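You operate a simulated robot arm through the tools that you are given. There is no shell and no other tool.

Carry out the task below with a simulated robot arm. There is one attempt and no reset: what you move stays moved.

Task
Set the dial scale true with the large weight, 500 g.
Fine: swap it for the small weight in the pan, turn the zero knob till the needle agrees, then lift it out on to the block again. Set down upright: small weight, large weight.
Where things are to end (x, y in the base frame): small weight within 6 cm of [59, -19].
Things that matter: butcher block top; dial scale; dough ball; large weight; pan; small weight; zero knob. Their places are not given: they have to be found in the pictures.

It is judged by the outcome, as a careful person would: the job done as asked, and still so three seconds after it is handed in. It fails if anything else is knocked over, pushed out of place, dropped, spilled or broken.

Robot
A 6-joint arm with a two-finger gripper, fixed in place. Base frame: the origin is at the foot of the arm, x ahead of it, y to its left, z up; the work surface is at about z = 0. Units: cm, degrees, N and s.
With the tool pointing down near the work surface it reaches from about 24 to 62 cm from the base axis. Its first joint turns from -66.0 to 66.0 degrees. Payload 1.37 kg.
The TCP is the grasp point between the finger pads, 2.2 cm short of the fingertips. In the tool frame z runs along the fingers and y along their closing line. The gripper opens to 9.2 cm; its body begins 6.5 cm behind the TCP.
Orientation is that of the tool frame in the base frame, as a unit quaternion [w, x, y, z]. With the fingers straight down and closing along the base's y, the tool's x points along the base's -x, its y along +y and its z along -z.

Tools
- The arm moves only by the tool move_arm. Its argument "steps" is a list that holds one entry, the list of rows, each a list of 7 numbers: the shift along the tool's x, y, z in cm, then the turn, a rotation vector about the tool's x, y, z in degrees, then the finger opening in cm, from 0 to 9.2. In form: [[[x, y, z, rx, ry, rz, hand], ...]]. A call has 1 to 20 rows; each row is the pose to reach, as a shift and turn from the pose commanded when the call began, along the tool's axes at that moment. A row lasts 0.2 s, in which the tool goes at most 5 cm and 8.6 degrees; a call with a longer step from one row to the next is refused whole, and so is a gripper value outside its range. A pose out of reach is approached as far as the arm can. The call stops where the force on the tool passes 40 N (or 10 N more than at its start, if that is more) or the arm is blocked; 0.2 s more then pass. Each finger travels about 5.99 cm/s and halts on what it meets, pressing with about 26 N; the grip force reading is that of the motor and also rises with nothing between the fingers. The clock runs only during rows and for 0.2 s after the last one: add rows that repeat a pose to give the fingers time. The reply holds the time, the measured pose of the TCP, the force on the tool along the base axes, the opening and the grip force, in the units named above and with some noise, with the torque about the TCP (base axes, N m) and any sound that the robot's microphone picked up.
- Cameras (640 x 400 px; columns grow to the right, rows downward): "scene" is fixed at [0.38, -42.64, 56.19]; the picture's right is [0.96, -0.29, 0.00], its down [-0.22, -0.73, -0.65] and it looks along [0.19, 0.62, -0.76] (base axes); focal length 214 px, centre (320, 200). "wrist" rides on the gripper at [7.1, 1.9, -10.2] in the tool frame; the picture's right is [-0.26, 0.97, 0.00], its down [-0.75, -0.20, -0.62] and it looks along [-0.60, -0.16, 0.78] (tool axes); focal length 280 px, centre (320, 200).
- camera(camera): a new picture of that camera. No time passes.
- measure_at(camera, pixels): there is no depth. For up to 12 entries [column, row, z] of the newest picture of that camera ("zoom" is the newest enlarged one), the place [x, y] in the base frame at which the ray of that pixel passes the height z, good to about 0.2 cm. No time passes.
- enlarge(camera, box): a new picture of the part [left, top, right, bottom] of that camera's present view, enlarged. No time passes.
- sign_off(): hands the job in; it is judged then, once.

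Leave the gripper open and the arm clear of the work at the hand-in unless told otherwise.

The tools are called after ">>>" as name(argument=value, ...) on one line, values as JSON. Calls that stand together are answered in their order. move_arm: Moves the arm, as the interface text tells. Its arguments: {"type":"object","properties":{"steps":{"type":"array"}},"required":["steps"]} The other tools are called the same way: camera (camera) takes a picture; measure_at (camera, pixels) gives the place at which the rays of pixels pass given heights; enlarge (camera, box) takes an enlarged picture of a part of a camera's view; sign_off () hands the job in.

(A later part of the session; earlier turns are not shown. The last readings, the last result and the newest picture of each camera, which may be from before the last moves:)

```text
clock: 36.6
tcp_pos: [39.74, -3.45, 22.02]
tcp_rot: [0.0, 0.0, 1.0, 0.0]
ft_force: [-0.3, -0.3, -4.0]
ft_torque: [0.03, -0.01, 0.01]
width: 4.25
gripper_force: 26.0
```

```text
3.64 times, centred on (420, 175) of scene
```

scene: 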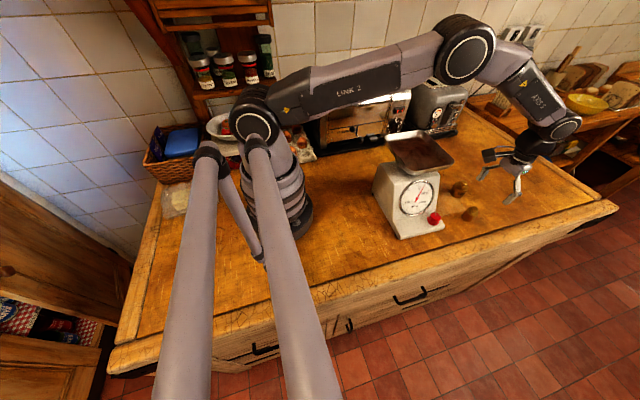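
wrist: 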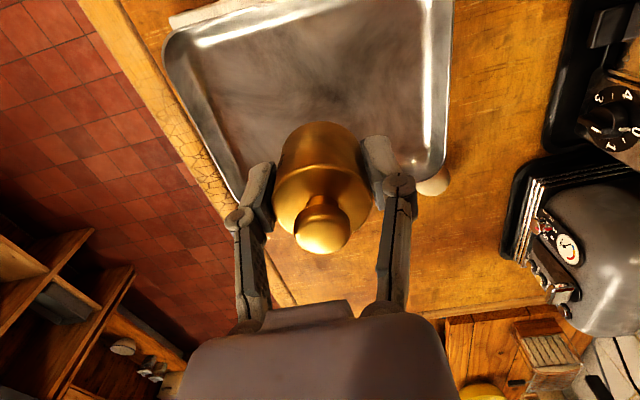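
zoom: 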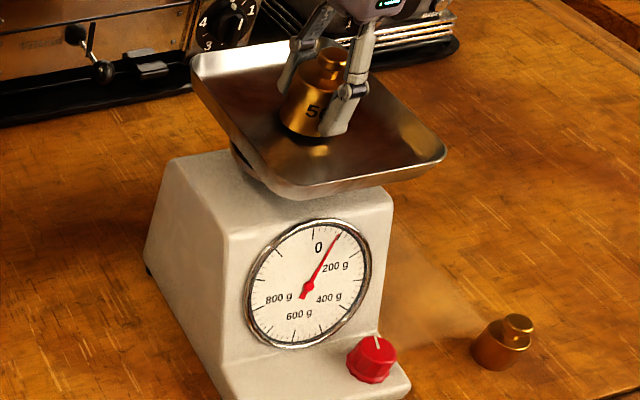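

Not touching yet; needle unchanged. Lowering 0.5 cm in small steps.

>>> move_arm(steps=[[[0, 0, 0.15, 0, 0, 0, 3.4], [0, 0, 0.3, 0, 0, 0, 3.4], [0, 0, 0.4, 0, 0, 0, 3.4], [0, 0, 0.5, 0, 0, 0, 3.4], [0, 0, 0.5, 0, 0, 0, 3.4]]])

>>> enlarge(camera="scene", box=[380, 120, 460, 230])

```text
clock: 37.8
tcp_pos: [39.86, -3.44, 21.42]
tcp_rot: [0.0, 0.0, 1.0, 0.0]
ft_force: [0.0, -0.1, -5.2]
ft_torque: [0.0, 0.05, -0.02]
width: 4.26
gripper_force: 25.5
```

```text
3.64 times, centred on (420, 175) of scene
```

zoom: 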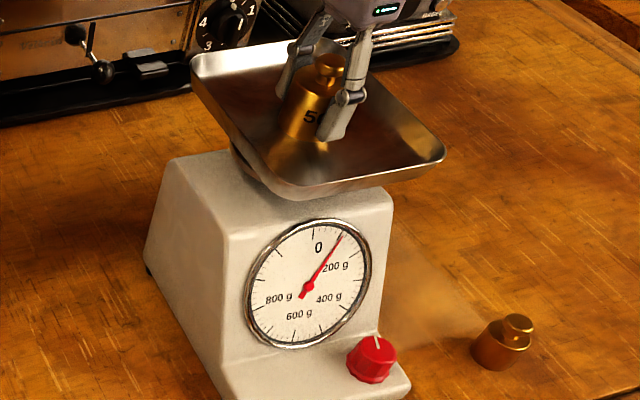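

Needle tip moved very slightly (zoom (340,233) → (342,237)) — contact beginning. Lowering a further 0.2 cm.

>>> move_arm(steps=[[[0, 0, 0.1, 0, 0, 0, 3.4], [0, 0, 0.2, 0, 0, 0, 3.4], [0, 0, 0.2, 0, 0, 0, 3.4]]])

>>> enlarge(camera="scene", box=[380, 120, 460, 230])

```text
clock: 38.6
tcp_pos: [39.8, -3.54, 21.36]
tcp_rot: [0.0, 0.0, 1.0, 0.0]
ft_force: [-0.3, 0.2, -4.0]
ft_torque: [0.0, -0.01, -0.01]
width: 4.22
gripper_force: 26.2
```

```text
3.64 times, centred on (420, 175) of scene
```

zoom: 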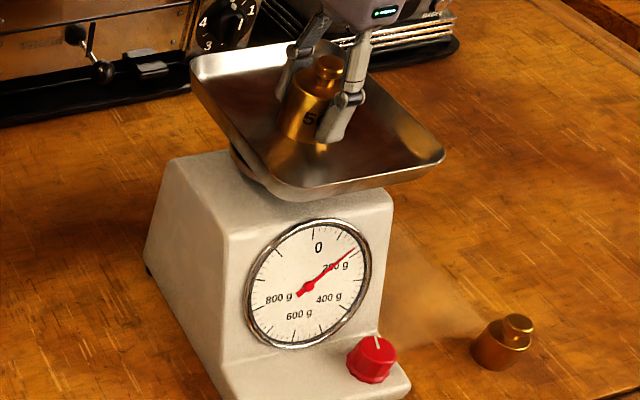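

The needle now moves with the weight: contact made. I'll keep lowering gently so the pan takes the load before I let go.

>>> move_arm(steps=[[[0, 0, 0.1, 0, 0, 0, 3.4], [0, 0, 0.2, 0, 0, 0, 3.4], [0, 0, 0.3, 0, 0, 0, 3.4], [0, 0, 0.3, 0, 0, 0, 3.4]]])

>>> enlarge(camera="scene", box=[380, 120, 460, 230])

```text
clock: 39.6
tcp_pos: [39.75, -3.61, 20.97]
tcp_rot: [0.0, 0.0, 1.0, 0.0]
ft_force: [0.5, -0.7, -2.5]
ft_torque: [-0.03, 0.03, -0.02]
width: 4.23
gripper_force: 25.5
```

```text
3.64 times, centred on (420, 175) of scene
```

zoom: 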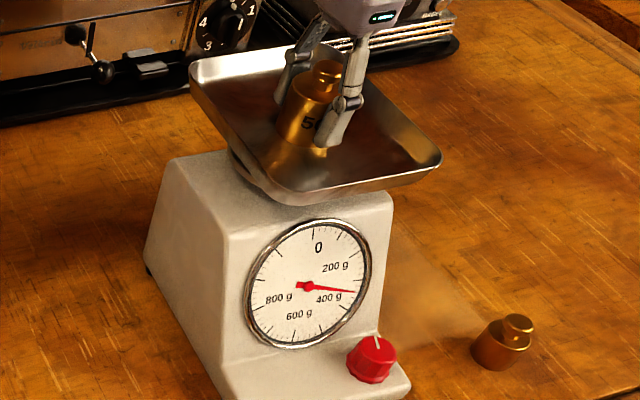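

About half the load is on the pan (needle ~330, force -2.5 N). Lowering another 0.35 cm.

>>> move_arm(steps=[[[0, 0, 0.1, 0, 0, 0, 3.4], [0, 0, 0.2, 0, 0, 0, 3.4], [0, 0, 0.3, 0, 0, 0, 3.4], [0, 0, 0.38, 0, 0, 0, 3.4], [0, 0, 0.38, 0, 0, 0, 3.4]]])

>>> enlarge(camera="scene", box=[380, 120, 460, 230])

```text
clock: 40.8
tcp_pos: [39.77, -3.63, 20.62]
tcp_rot: [0.0, 0.0, 1.0, 0.001]
ft_force: [-2.0, 0.5, -0.6]
ft_torque: [0.02, -0.05, -0.02]
width: 4.26
gripper_force: 26.6
```

```text
3.64 times, centred on (420, 175) of scene
```

zoom: 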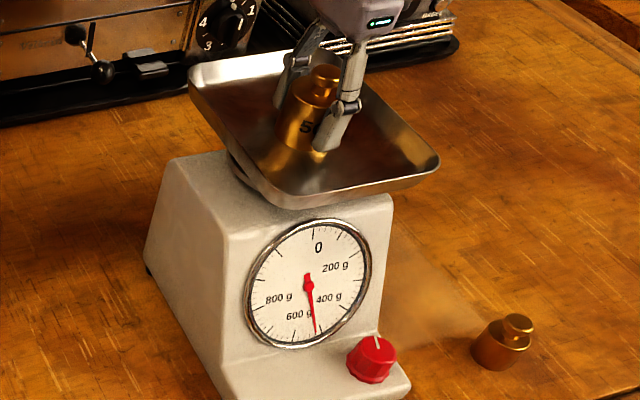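

Almost the full load is on the pan (force -0.6 N). Opening gently to 6.4 cm.

>>> move_arm(steps=[[[0, 0, 0, 0, 0, 0, 4.2], [0, 0, 0, 0, 0, 0, 4.8], [0, 0, 0, 0, 0, 0, 5.6], [0, 0, 0, 0, 0, 0, 6.4], [0, 0, 0, 0, 0, 0, 6.4]]])

>>> camera(camera="wrist")

>>> enlarge(camera="scene", box=[380, 120, 460, 230])

```text
clock: 42.0
tcp_pos: [39.74, -3.54, 20.57]
tcp_rot: [0.0, 0.0, 1.0, 0.001]
ft_force: [0.9, 0.4, 0.8]
ft_torque: [0.01, 0.01, 0.01]
width: 6.4
gripper_force: 0.1
```

```text
taken
```

wrist: 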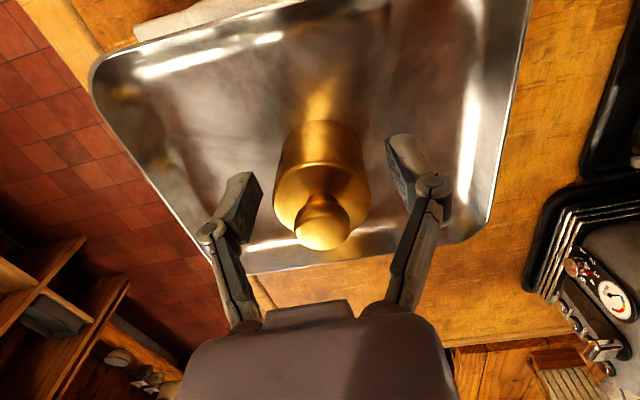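

```text
3.64 times, centred on (420, 175) of scene
```

zoom: 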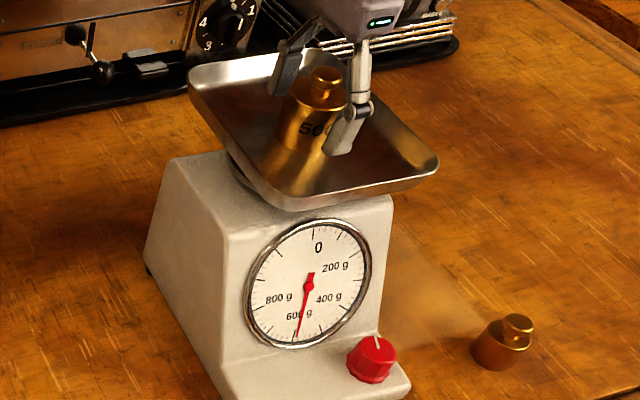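

Released; the weight stands in the pan and the needle reads near 580–600 g. Raising straight up, clear of it.

>>> move_arm(steps=[[[0, 0, -0.5, 0, 0, 0, 6.4], [0, 0, -1.5, 0, 0, 0, 6.4], [0, 0, -3.5, 0, 0, 0, 6.4], [0, 0, -6.5, 0, 0, 0, 6.4], [0, 0, -9.5, 0, 0, 0, 6.4], [0, 0, -11, 0, 0, 0, 6.4], [0, 0, -11, 0, 0, 0, 6.4]]])

>>> enlarge(camera="scene", box=[396, 178, 446, 228])

>>> camera(camera="wrist")

```text
clock: 43.6
tcp_pos: [39.95, -3.67, 31.77]
tcp_rot: [0.0, -0.001, 1.0, 0.0]
ft_force: [0.1, 0.2, 0.1]
ft_torque: [-0.03, 0.03, 0.0]
width: 6.4
gripper_force: 0.1
```

```text
8.00 times, centred on (421, 203) of scene
```

zoom: 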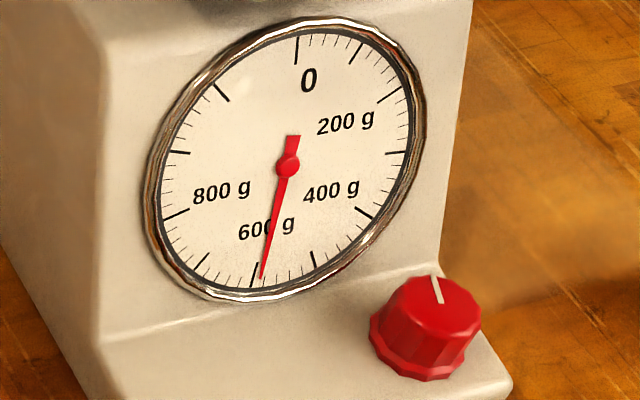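

```text
taken
```

wrist: 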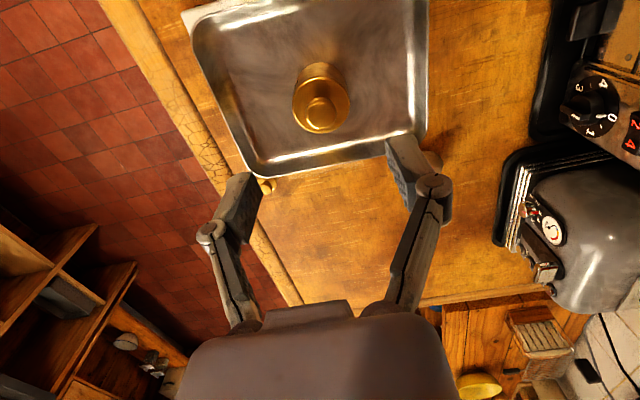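

The dial reads cleanly: major ticks 0…1000 every 100 g; the needle sits at about 588 g with the 500 g weight, so it needs to come down ~88 g to the 500 tick (zoom (314,258)). 

The knob sits on the front ledge close to the dial face, so I'll grip it with the fingers closing along x: turn the tool -90° about its z (camera then on the -y side, facing the dial), while moving to (43.3,-19) at height.

>>> move_arm(steps=[[[-0.3, -1, 0, 0, 0, 0, 6.4], [-0.8, -3, 0, 0, 0, -5, 6.4], [-1.4, -6, 0, 0, 0, -12, 6.4], [-2, -9, 0, 0, 0, -20, 6.4], [-2.6, -12, 0, 0, 0, -28, 6.4], [-3.1, -14, 0, 0, 0, -36, 6.4], [-3.4, -15.2, 0, 0, 0, -44, 6.4], [-3.4, -15.5, 0, 0, 0, -52, 6.4], [-3.4, -15.5, 0, 0, 0, -60, 6.4], [-3.4, -15.5, 0, 0, 0, -68, 6.4], [-3.4, -15.5, 0, 0, 0, -76, 6.4], [-3.4, -15.5, 0, 0, 0, -83, 6.4], [-3.4, -15.5, 0, 0, 0, -88, 6.4], [-3.4, -15.5, 0, 0, 0, -90, 6.4], [-3.4, -15.5, 0, 0, 0, -90, 6.4]]])

>>> camera(camera="wrist")

>>> camera(camera="scene")

```text
clock: 46.8
tcp_pos: [43.12, -19.09, 31.58]
tcp_rot: [0.001, 0.707, -0.707, 0.0]
ft_force: [0.0, -0.2, -0.1]
ft_torque: [-0.01, 0.0, 0.03]
width: 6.38
gripper_force: 0.1
```

```text
taken
```

wrist: 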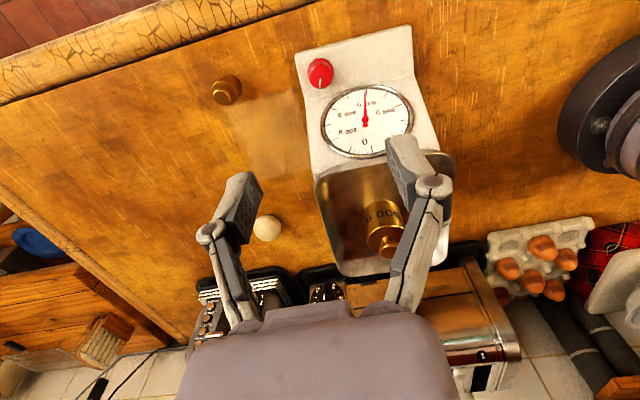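

```text
taken
```

scene: 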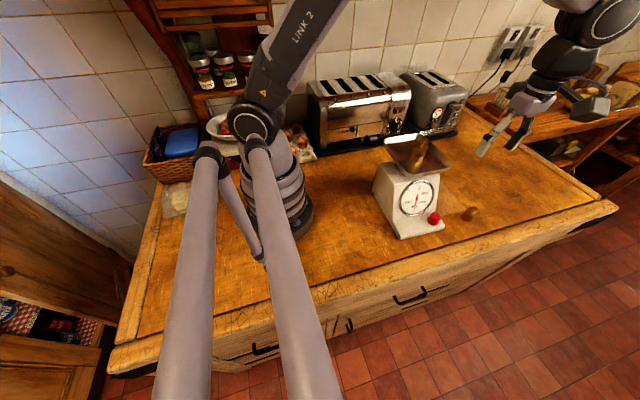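

The wrist now faces the dial; knob at wrist (320,72), dial at (367,122). Enlarging.

>>> enlarge(camera="wrist", box=[290, 30, 430, 165])

>>> enlarge(camera="scene", box=[420, 200, 450, 235])

>>> measure_at(camera="wrist", pixels=[[320, 80, 5], [320, 80, 3], [320, 65, 3], [300, 55, 3], [413, 25, 2], [312, 175, 18], [455, 152, 18]])

```text
2.96 times, centred on (360, 98) of wrist
```

zoom: 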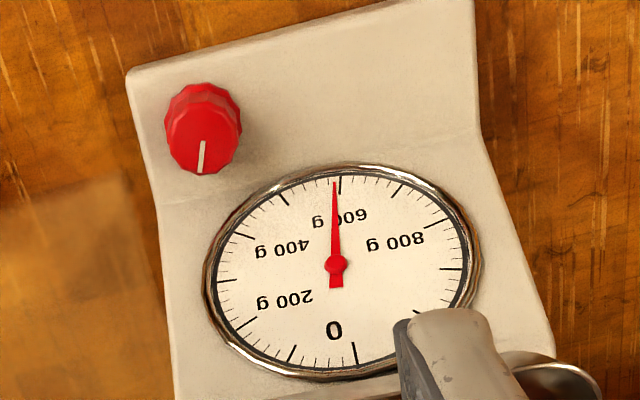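

```text
11.43 times, centred on (435, 218) of scene
```

zoom: 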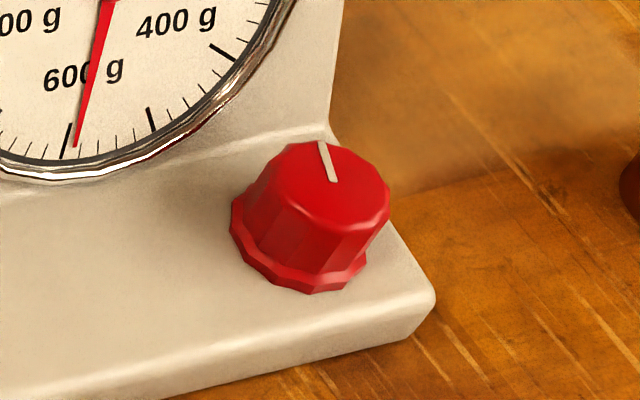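

```text
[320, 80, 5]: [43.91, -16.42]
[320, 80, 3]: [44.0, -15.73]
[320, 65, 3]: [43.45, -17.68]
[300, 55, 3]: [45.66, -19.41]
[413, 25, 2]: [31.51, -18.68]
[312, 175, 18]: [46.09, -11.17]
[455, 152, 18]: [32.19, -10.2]
```

The knob is fluted and tapered (skirt ~3.5 cm, top ~2.9 cm), its white line pointing to the dial. Triangulating its top, base and the ledge.

>>> measure_at(camera="wrist", pixels=[[320.5, 76.5, 4], [320.5, 76.5, 6], [302, 56, 2], [302, 56, 4], [411.5, 30, 2], [411.5, 30, 4], [321, 70, 3]])

>>> measure_at(camera="scene", pixels=[[435.6, 216.7, 4], [435.6, 216.7, 6], [445, 226, 2], [445, 226, 4], [433.6, 221.5, 3], [445, 231.5, 0]])

```text
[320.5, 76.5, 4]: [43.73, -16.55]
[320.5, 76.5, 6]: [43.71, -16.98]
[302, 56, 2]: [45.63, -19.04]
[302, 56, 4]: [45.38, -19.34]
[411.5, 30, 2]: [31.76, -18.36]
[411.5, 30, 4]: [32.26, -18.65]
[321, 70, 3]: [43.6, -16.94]
```

```text
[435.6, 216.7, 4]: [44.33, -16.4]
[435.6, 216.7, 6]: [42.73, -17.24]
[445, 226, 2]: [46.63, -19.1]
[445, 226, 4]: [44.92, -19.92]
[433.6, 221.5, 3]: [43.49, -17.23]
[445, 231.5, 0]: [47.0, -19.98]
```

Knob top agrees well at (43.72,-16.72,4.76). The pan overhangs near there, so I'll lean the tool 15° away from the scale (about its closing axis, so the pads still meet the knob squarely) and come down to z ≈ 13 in front.

>>> move_arm(steps=[[[0, 0, 0, 0, -5, 0, 6.4], [0, 0, 0, 0, -11, 0, 6.4], [-0.2, -0.2, 1.5, 0, -15, 0, 6.4], [-0.3, -0.3, 4.5, 0, -15, 0, 6.4], [-0.4, -0.4, 8, 0, -15, 0, 6.4], [-0.5, -0.5, 12, 0, -15, 0, 6.4], [-0.56, -0.5, 15.5, 0, -15, 0, 6.4], [-0.56, -0.5, 17.6, 0, -15, 0, 6.4], [-0.56, -0.5, 18.6, 0, -15, 0, 6.4], [-0.56, -0.5, 18.6, 0, -15, 0, 6.4]]])

>>> camera(camera="wrist")

>>> camera(camera="scene")

```text
clock: 49.0
tcp_pos: [43.57, -18.51, 12.89]
tcp_rot: [0.093, -0.701, 0.702, 0.092]
ft_force: [0.6, -0.9, 0.0]
ft_torque: [0.0, 0.0, 0.01]
width: 6.39
gripper_force: 0.0
```

```text
taken
```

wrist: 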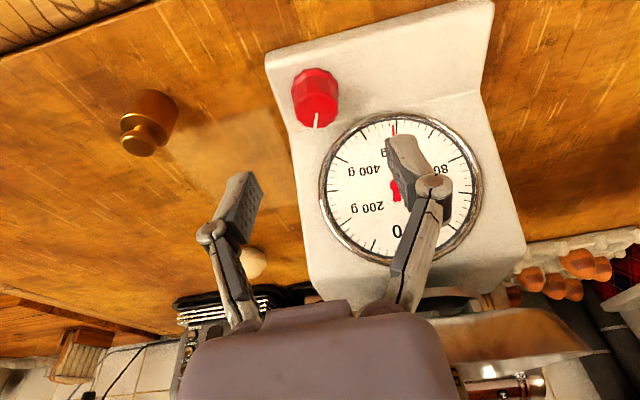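

```text
taken
```

scene: 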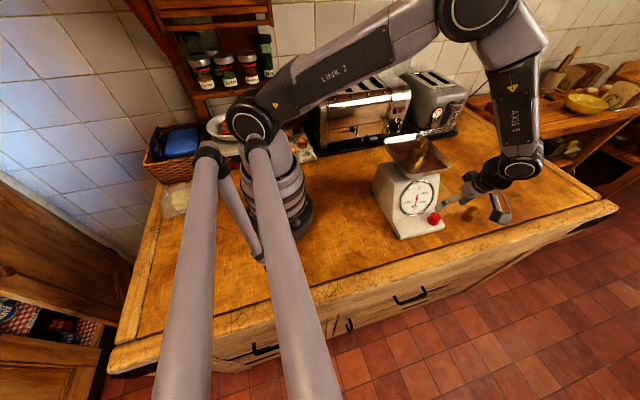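

The scene camera sees the dial well in this pose. Enlarging the knob in both views.

>>> enlarge(camera="wrist", box=[270, 50, 370, 140])

>>> enlarge(camera="scene", box=[410, 170, 500, 240])

>>> measure_at(camera="wrist", pixels=[[316, 108, 4.76], [316, 75, 2.6], [290, 100, 3], [341, 97, 3]])

```text
4.44 times, centred on (320, 95) of wrist
```

zoom: 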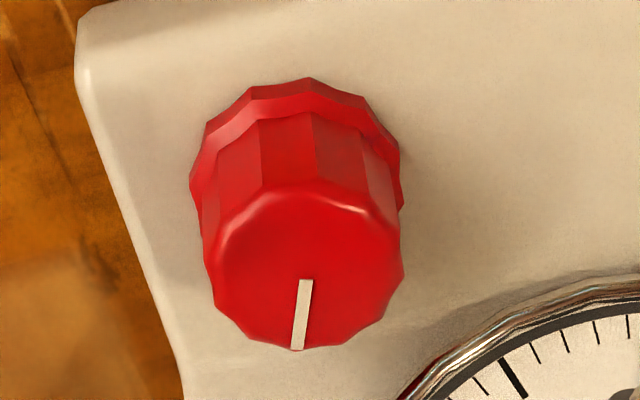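

```text
5.71 times, centred on (455, 205) of scene
```

zoom: 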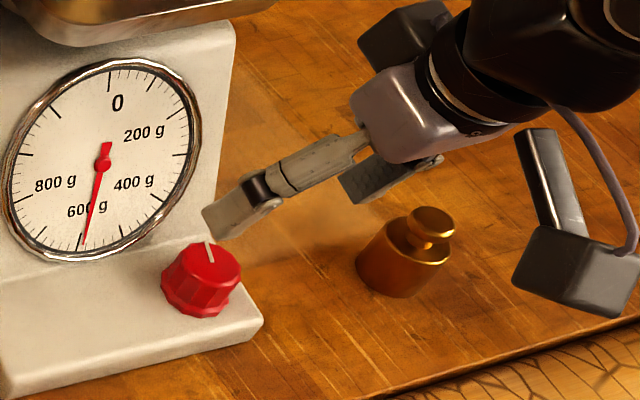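

```text
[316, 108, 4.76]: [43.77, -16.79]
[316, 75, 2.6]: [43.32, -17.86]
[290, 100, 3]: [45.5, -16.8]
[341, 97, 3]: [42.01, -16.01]
```

Checking the space between the knob and the dial's rim for the finger on the -x side.

>>> measure_at(camera="wrist", pixels=[[316.6, 110.3, 4.76], [314.8, 88.7, 2.8], [342.5, 134, 5], [342.5, 134, 4], [375, 118, 4], [375, 118, 5], [395, 118, 5], [300, 125, 3]])

>>> enlarge(camera="wrist", box=[260, 0, 520, 165])

```text
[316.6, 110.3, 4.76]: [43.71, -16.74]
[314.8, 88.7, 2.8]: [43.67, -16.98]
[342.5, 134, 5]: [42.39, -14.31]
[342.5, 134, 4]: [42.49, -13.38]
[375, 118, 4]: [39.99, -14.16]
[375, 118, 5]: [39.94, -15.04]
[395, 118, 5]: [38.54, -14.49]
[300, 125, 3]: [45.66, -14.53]
```

```text
2.42 times, centred on (390, 82) of wrist
```

zoom: 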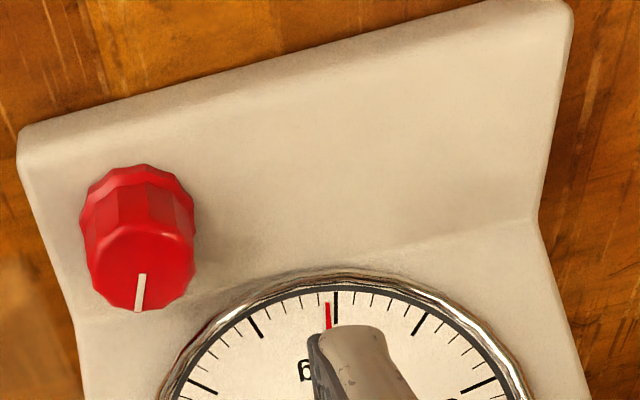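

The knob axis is at (43.7,-16.85); the dial rim begins about y -14.7, so there's finger room. Coming down to z ≈ 9 with 5.6 cm opening to check centring.

>>> move_arm(steps=[[[0.1, 0, 1, 0, 0, 0, 5.6], [0.25, 0, 2.2, 0, 0, 0, 5.6], [0.4, 0, 3.4, 0, 0, 0, 5.6], [0.44, 0, 3.97, 0, 0, 0, 5.6], [0.44, 0, 3.97, 0, 0, 0, 5.6]]])

>>> camera(camera="wrist")

>>> enlarge(camera="scene", box=[400, 170, 480, 240])

```text
clock: 50.2
tcp_pos: [43.72, -17.97, 9.07]
tcp_rot: [0.093, -0.701, 0.702, 0.092]
ft_force: [0.2, 0.4, -0.9]
ft_torque: [0.03, 0.0, -0.02]
width: 5.65
gripper_force: 0.1
```

```text
taken
```

wrist: 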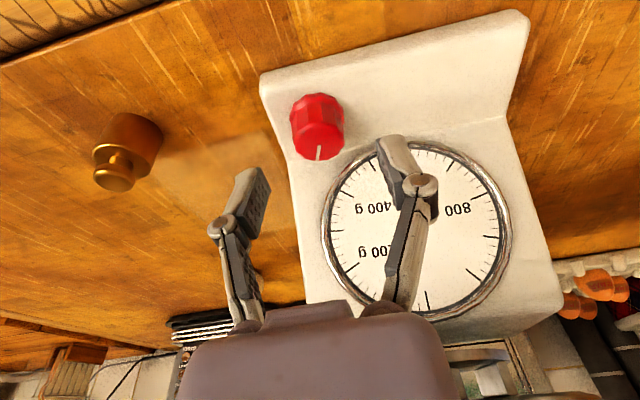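

```text
5.71 times, centred on (440, 205) of scene
```

zoom: 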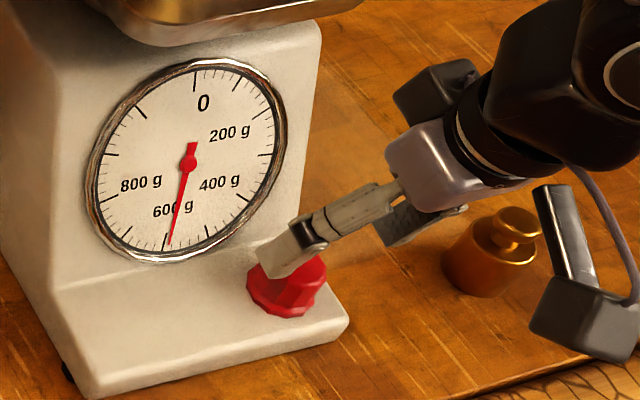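

The tool's axis projects on column 320 in the wrist view; I'll measure the knob's centre column finely.

>>> enlarge(camera="wrist", box=[270, 80, 370, 180])

>>> measure_at(camera="wrist", pixels=[[318, 141, 4.76], [317, 113, 2.8]])

```text
4.00 times, centred on (320, 130) of wrist
```

zoom: 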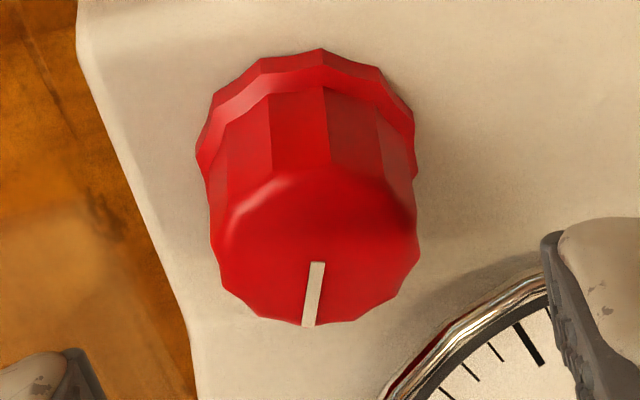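

```text
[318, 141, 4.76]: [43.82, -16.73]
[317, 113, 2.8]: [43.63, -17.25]
```

Knob centre is ~0.1 cm to +x of the tool axis. Shifting that and descending to TCP z ≈ 5.6 (tips ~3.3, just over the ledge), fingers around the knob.

>>> move_arm(steps=[[[0.1, -0.1, 1, 0, 0, 0, 5.6], [0.2, -0.1, 2, 0, 0, 0, 5.6], [0.28, -0.1, 2.8, 0, 0, 0, 5.6], [0.33, -0.1, 3.2, 0, 0, 0, 5.6], [0.33, -0.1, 3.4, 0, 0, 0, 5.6], [0.33, -0.1, 3.4, 0, 0, 0, 5.6]]])

>>> camera(camera="wrist")

>>> enlarge(camera="scene", box=[400, 170, 480, 240])

```text
clock: 51.6
tcp_pos: [43.85, -17.41, 5.58]
tcp_rot: [0.093, -0.701, 0.701, 0.092]
ft_force: [0.1, 0.9, -0.5]
ft_torque: [0.05, 0.02, 0.01]
width: 5.61
gripper_force: 0.0
```

```text
taken
```

wrist: 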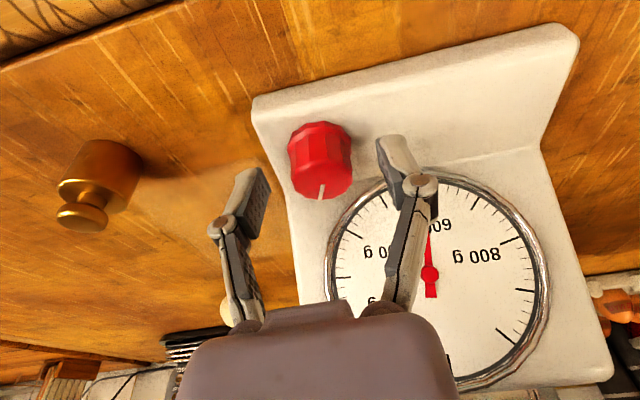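

```text
5.71 times, centred on (440, 205) of scene
```

zoom: 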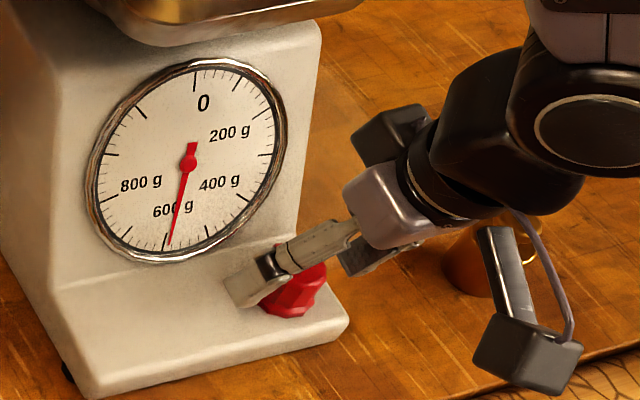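

The knob is centred (columns 288–352) between the pads. Closing partway to 3.8 cm to check symmetry before touching.

>>> move_arm(steps=[[[0, 0, 0, 0, 0, 0, 4.8], [0, 0, 0, 0, 0, 0, 4.2], [0, 0, 0, 0, 0, 0, 3.8], [0, 0, 0, 0, 0, 0, 3.8]]])

>>> enlarge(camera="wrist", box=[230, 100, 430, 260])

```text
clock: 52.6
tcp_pos: [43.75, -17.44, 5.66]
tcp_rot: [0.092, -0.701, 0.701, 0.093]
ft_force: [-0.7, 0.6, -0.4]
ft_torque: [0.03, 0.0, 0.0]
width: 3.8
gripper_force: 0.1
```

```text
2.50 times, centred on (330, 180) of wrist
```

zoom: 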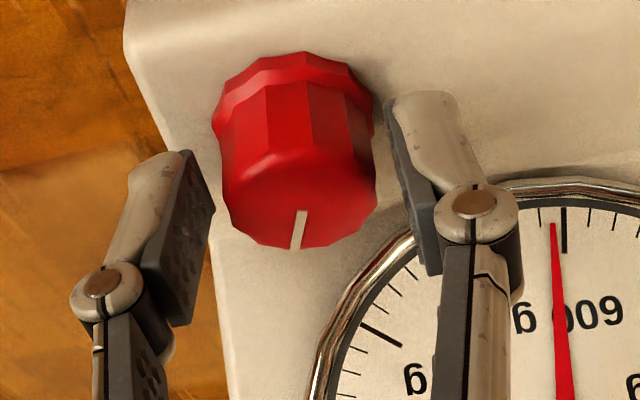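

Gaps look even on both sides. Closing gently onto the knob.

>>> move_arm(steps=[[[0, 0, 0, 0, 0, 0, 3.5], [0, 0, 0, 0, 0, 0, 3.3], [0, 0, 0, 0, 0, 0, 3.1], [0, 0, 0, 0, 0, 0, 3.1]]])

>>> enlarge(camera="wrist", box=[230, 100, 430, 260])

```text
clock: 53.6
tcp_pos: [43.71, -17.39, 5.73]
tcp_rot: [-0.092, 0.701, -0.701, -0.092]
ft_force: [-0.1, -0.3, 0.1]
ft_torque: [0.0, 0.02, -0.01]
width: 3.13
gripper_force: 0.1
```

```text
2.50 times, centred on (330, 180) of wrist
```

zoom: 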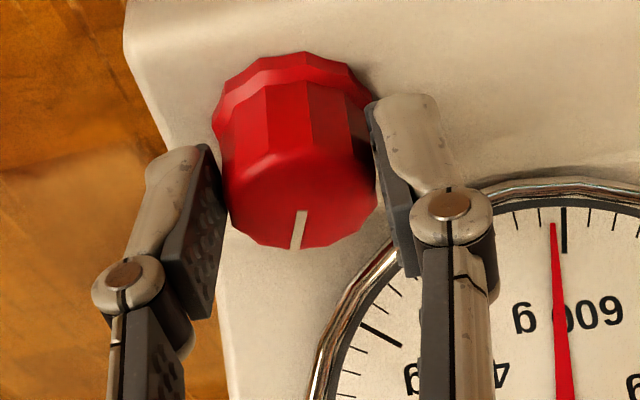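

No contact yet at 3.13 cm, gaps still even. Closing to grip.

>>> move_arm(steps=[[[0, 0, 0, 0, 0, 0, 2.9], [0, 0, 0, 0, 0, 0, 2.7], [0, 0, 0, 0, 0, 0, 2.5], [0, 0, 0, 0, 0, 0, 2.3], [0, 0, 0, 0, 0, 0, 2.3]]])

>>> enlarge(camera="wrist", box=[230, 100, 430, 260])

>>> enlarge(camera="scene", box=[400, 170, 480, 240])

```text
clock: 54.8
tcp_pos: [43.74, -17.41, 5.79]
tcp_rot: [0.092, -0.701, 0.701, 0.093]
ft_force: [-0.4, 0.4, 1.5]
ft_torque: [0.01, 0.0, -0.04]
width: 3.04
gripper_force: 26.0
```

```text
2.50 times, centred on (330, 180) of wrist
```

zoom: 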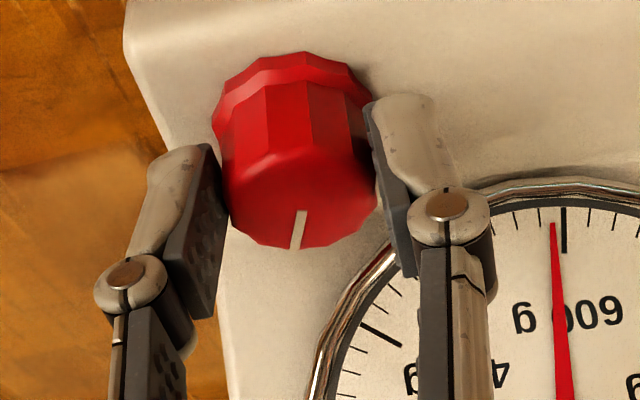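

```text
5.71 times, centred on (440, 205) of scene
```

zoom: 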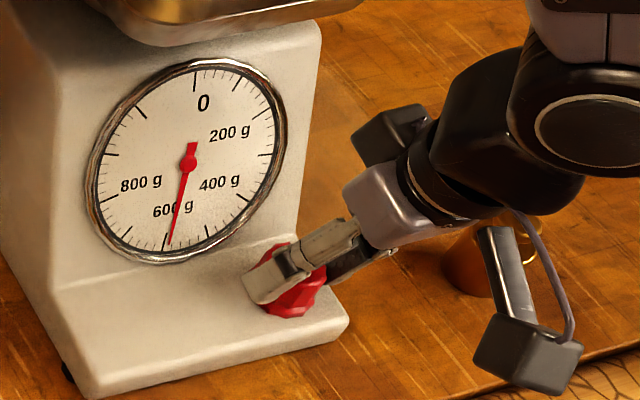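

Gripped at 3.04 cm, 26 N; the scale hasn't shifted. Test turn: +12° counter-clockwise (from above) about the knob's vertical axis, then look at the needle.

>>> move_arm(steps=[[[-0.001, -0.03, 0, -0.777, 0, -2.898, 2.3], [-0.003, -0.061, 0.001, -1.554, 0, -5.796, 2.3], [-0.007, -0.091, 0.002, -2.331, 0, -8.694, 2.3], [-0.012, -0.121, 0.003, -3.108, 0, -11.592, 2.3], [-0.012, -0.121, 0.003, -3.108, 0, -11.592, 2.3]]])

>>> enlarge(camera="scene", box=[400, 170, 480, 240])

>>> camera(camera="wrist")

```text
clock: 56.0
tcp_pos: [43.8, -17.3, 5.64]
tcp_rot: [-0.082, 0.771, -0.623, -0.101]
ft_force: [2.5, -6.2, -0.8]
ft_torque: [0.12, -0.02, -0.02]
width: 3.03
gripper_force: 26.1
```

```text
5.71 times, centred on (440, 205) of scene
```

zoom: 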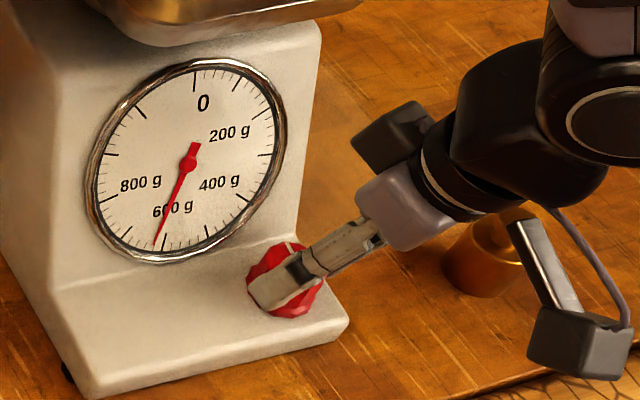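

```text
taken
```

wrist: 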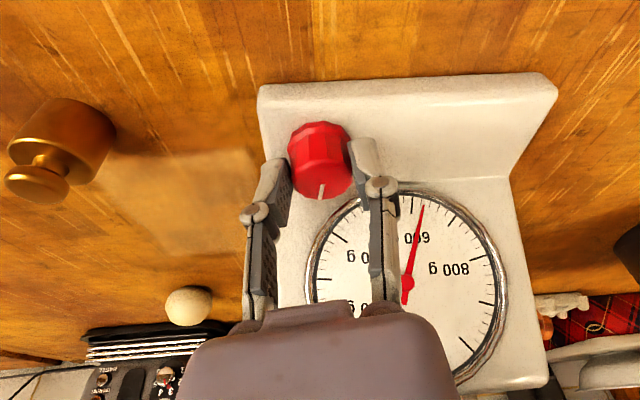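

Counter-clockwise raises the reading (588 → ~622 g for 12°, ≈3 g per degree), so clockwise it is. The -x finger has limited room by the dial rim, so I'll turn 24° clockwise from here (to -12°), look, then regrip for the remainder.

>>> move_arm(steps=[[[-0.002, 0.051, 0.001, 1.295, 0, 4.83, 2.3], [-0.0085, 0.101, 0.002, 2.59, 0, 9.66, 2.3], [-0.019, 0.15, 0.005, 3.885, 0, 14.49, 2.3], [-0.034, 0.198, 0.009, 5.18, 0, 19.32, 2.3], [-0.048, 0.236, 0.013, 6.216, 0, 23.18, 2.3], [-0.048, 0.236, 0.013, 6.216, 0, 23.18, 2.3]]])

>>> enlarge(camera="scene", box=[400, 170, 480, 240])

>>> camera(camera="wrist")

```text
clock: 57.4
tcp_pos: [43.57, -17.25, 5.74]
tcp_rot: [0.1, -0.624, 0.771, 0.083]
ft_force: [0.3, -3.1, 0.4]
ft_torque: [-0.32, -0.01, 0.02]
width: 3.03
gripper_force: 26.4
```

```text
5.71 times, centred on (440, 205) of scene
```

zoom: 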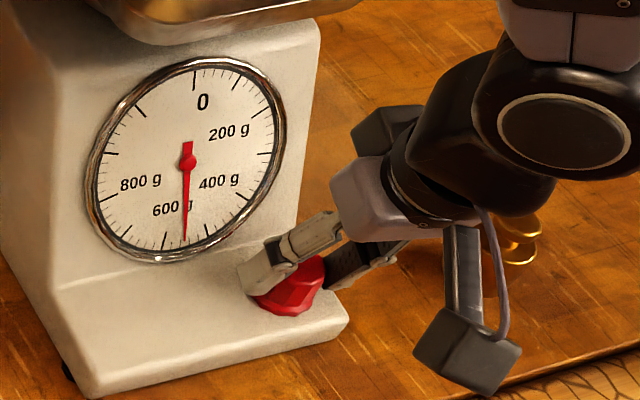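

```text
taken
```

wrist: 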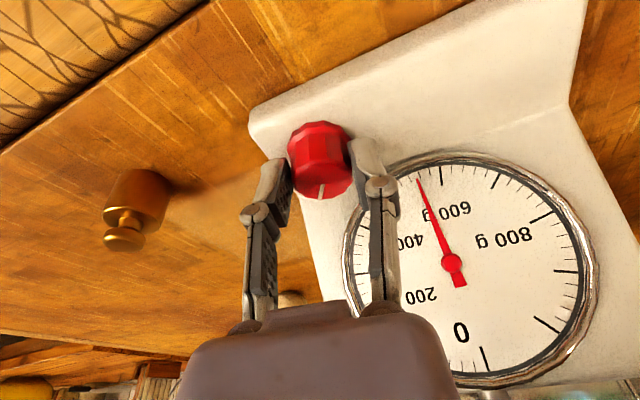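

The needle is now at about 550 g. About 50 g (≈16–17°) more clockwise is needed. I'll open, swing the fingers back 22° counter-clockwise without touching the knob, and regrip.

>>> move_arm(steps=[[[0, 0, 0, 0, 0, 0, 3.2], [0, 0, 0, 0, 0, 0, 3.8], [0, 0, 0, 0, 0, 0, 4.4], [0, 0, 0, 0, 0, 0, 4.4]]])

>>> enlarge(camera="scene", box=[396, 178, 446, 228])

>>> camera(camera="wrist")

```text
clock: 58.4
tcp_pos: [43.72, -17.28, 5.68]
tcp_rot: [0.102, -0.624, 0.771, 0.082]
ft_force: [-0.6, 0.6, 0.4]
ft_torque: [0.01, 0.02, 0.01]
width: 4.42
gripper_force: 0.1
```

```text
8.00 times, centred on (421, 203) of scene
```

zoom: 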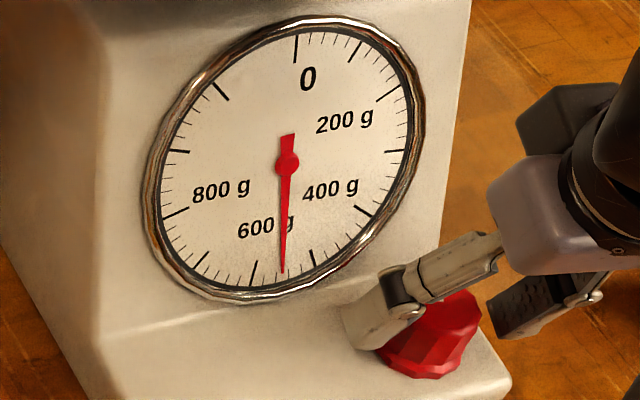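

```text
taken
```

wrist: 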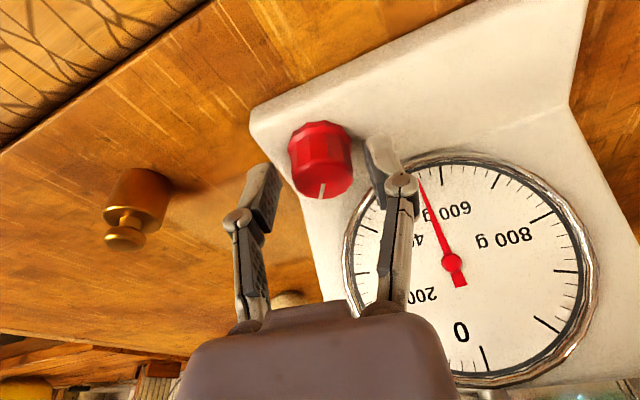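

The knob held its place on release (needle ~550). Swinging the open fingers back 22° about the knob axis.

>>> move_arm(steps=[[[-0.001, -0.0405, 0, -1.036, 0, -3.864, 4.4], [-0.005, -0.081, 0.0015, -2.072, 0, -7.728, 4.4], [-0.012, -0.121, 0.003, -3.108, 0, -11.592, 4.4], [-0.022, -0.16, 0.006, -4.144, 0, -15.456, 4.4], [-0.034, -0.198, 0.009, -5.18, 0, -19.32, 4.4], [-0.041, -0.217, 0.011, -5.698, 0, -21.252, 4.4], [-0.041, -0.217, 0.011, -5.698, 0, -21.252, 4.4]]])

>>> enlarge(camera="wrist", box=[230, 100, 430, 260])

>>> enlarge(camera="scene", box=[396, 178, 446, 228])

```text
clock: 60.0
tcp_pos: [43.9, -17.28, 5.77]
tcp_rot: [-0.084, 0.76, -0.637, -0.1]
ft_force: [0.4, -1.0, 0.0]
ft_torque: [-0.03, -0.01, -0.02]
width: 4.41
gripper_force: 0.2
```

```text
2.50 times, centred on (330, 180) of wrist
```

zoom: 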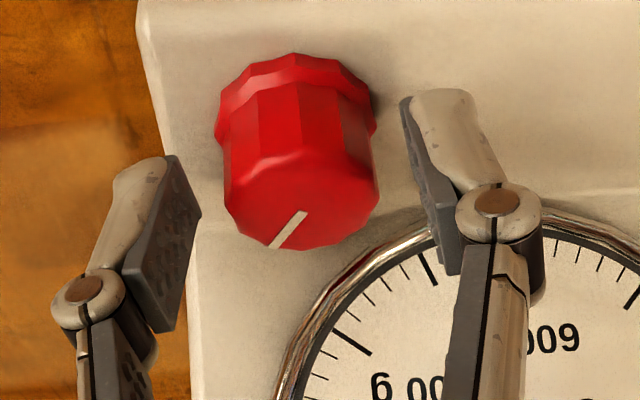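

```text
8.00 times, centred on (421, 203) of scene
```

zoom: 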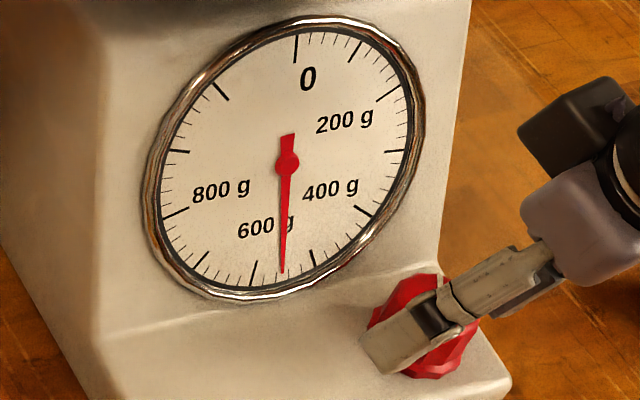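

Fingers are around the knob again, centred (needle ~553 g by the ticks). Closing to grip.

>>> move_arm(steps=[[[0, 0, 0, 0, 0, 0, 3.8], [0, 0, 0, 0, 0, 0, 3.4], [0, 0, 0, 0, 0, 0, 3.1], [0, 0, 0, 0, 0, 0, 2.7], [0, 0, 0, 0, 0, 0, 2.3], [0, 0, 0, 0, 0, 0, 2.3]]])

>>> enlarge(camera="scene", box=[396, 178, 446, 228])

```text
clock: 61.4
tcp_pos: [43.96, -17.38, 5.69]
tcp_rot: [-0.084, 0.759, -0.637, -0.1]
ft_force: [1.1, 0.1, -0.1]
ft_torque: [-0.04, 0.06, -0.02]
width: 2.99
gripper_force: 26.0
```

```text
8.00 times, centred on (421, 203) of scene
```

zoom: 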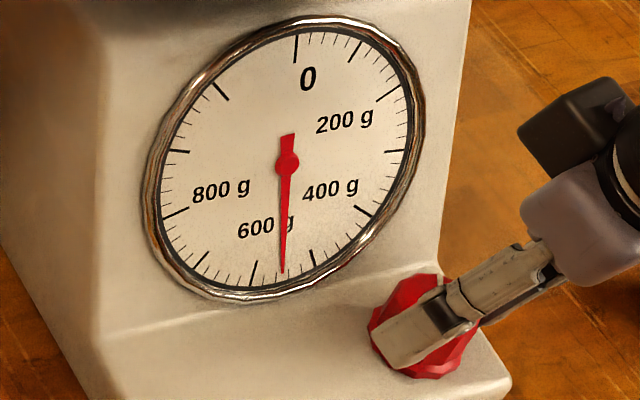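

Gripped again (2.99 cm), needle unchanged. Turning 16° clockwise, then reading.

>>> move_arm(steps=[[[-0.001, 0.0405, 0, 1.036, 0, 3.864, 2.3], [-0.005, 0.081, 0.0015, 2.072, 0, 7.728, 2.3], [-0.012, 0.121, 0.003, 3.108, 0, 11.592, 2.3], [-0.022, 0.16, 0.006, 4.144, 0, 15.456, 2.3], [-0.022, 0.16, 0.006, 4.144, 0, 15.456, 2.3]]])

>>> enlarge(camera="scene", box=[396, 178, 446, 228])

>>> enlarge(camera="wrist", box=[330, 120, 600, 400])

```text
clock: 62.6
tcp_pos: [43.76, -17.23, 5.66]
tcp_rot: [0.096, -0.663, 0.737, 0.088]
ft_force: [1.2, 3.3, 3.4]
ft_torque: [-0.16, 0.03, 0.01]
width: 2.99
gripper_force: 26.5
```

```text
8.00 times, centred on (421, 203) of scene
```

zoom: 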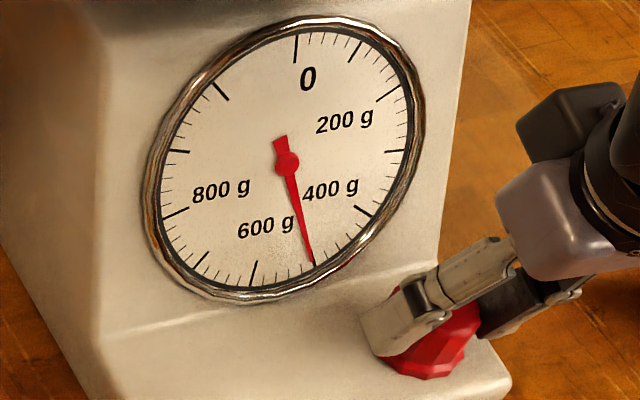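

```text
1.43 times, centred on (465, 260) of wrist
```

zoom: 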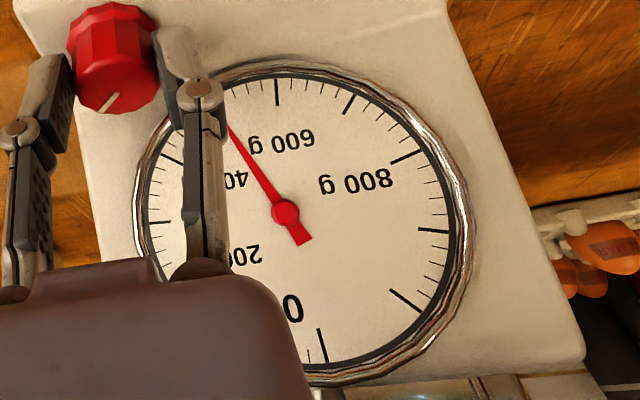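

The needle is now right by the 500 tick. Enlarging that spot further.

>>> enlarge(camera="scene", box=[408, 196, 428, 216])

>>> enlarge(camera="wrist", box=[400, 160, 480, 240])

```text
16.00 times, centred on (418, 206) of scene
```

zoom: 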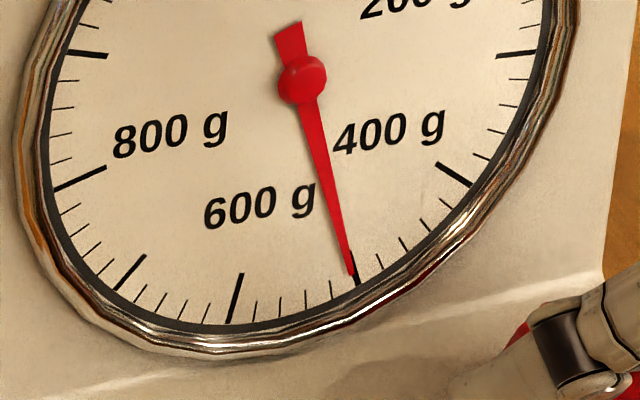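

```text
5.00 times, centred on (440, 200) of wrist
```

zoom: 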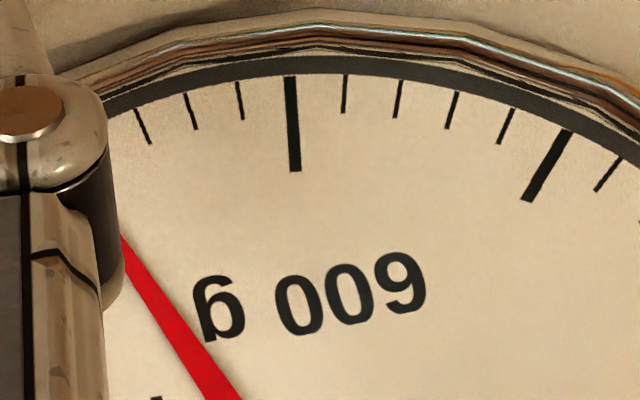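

Reading ≈ 502 g. Zooming further on the tip to judge the last gram or two.

>>> enlarge(camera="scene", box=[415, 205, 425, 213])

```text
16.00 times, centred on (420, 209) of scene
```

zoom: 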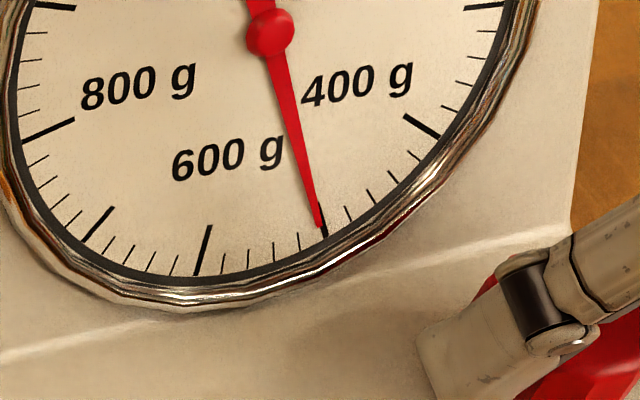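

The needle sits about 3–4 g above the tick (tick visible just to its right). A further 1.3° clockwise.

>>> move_arm(steps=[[[0, 0.007, 0, 0.17, 0, 0.63, 2.3], [0, 0.013, 0, 0.337, 0, 1.256, 2.3], [0, 0.013, 0, 0.337, 0, 1.256, 2.3]]])

>>> enlarge(camera="scene", box=[415, 205, 425, 213])

```text
clock: 63.4
tcp_pos: [43.7, -17.29, 5.82]
tcp_rot: [0.098, -0.655, 0.745, 0.086]
ft_force: [2.8, 1.6, 1.6]
ft_torque: [0.2, -0.1, -0.04]
width: 3.02
gripper_force: 25.7
```

```text
16.00 times, centred on (420, 209) of scene
```

zoom: 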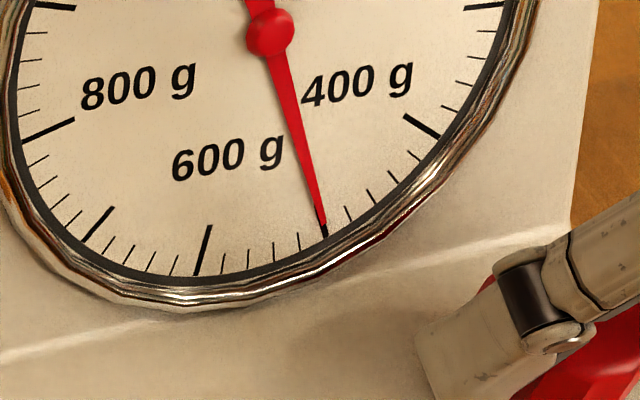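

The needle now lies on the 500 tick. Opening to release the knob and re-reading.

>>> move_arm(steps=[[[0, 0, 0, 0, 0, 0, 3.2], [0, 0, 0, 0, 0, 0, 3.7], [0, 0, 0, 0, 0, 0, 4.4], [0, 0, 0, 0, 0, 0, 5], [0, 0, 0, 0, 0, 0, 5]]])

>>> enlarge(camera="scene", box=[415, 205, 425, 213])

>>> camera(camera="wrist")

```text
clock: 64.6
tcp_pos: [43.71, -17.36, 5.83]
tcp_rot: [0.098, -0.655, 0.744, 0.087]
ft_force: [-0.3, 0.4, 1.2]
ft_torque: [-0.03, 0.0, 0.01]
width: 5.0
gripper_force: 0.1
```

```text
16.00 times, centred on (420, 209) of scene
```

zoom: 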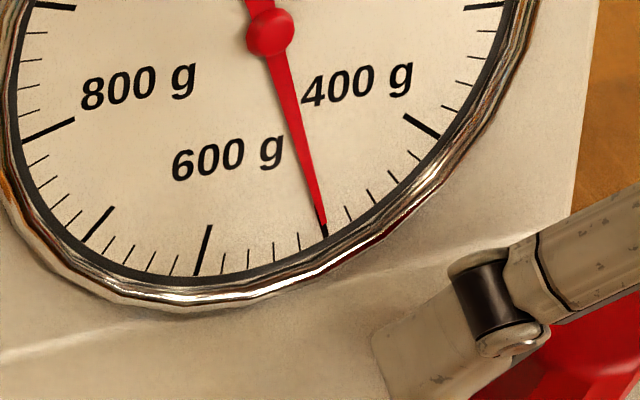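

```text
taken
```

wrist: 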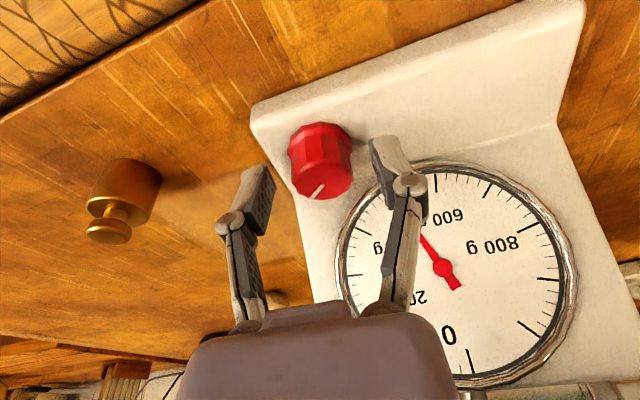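

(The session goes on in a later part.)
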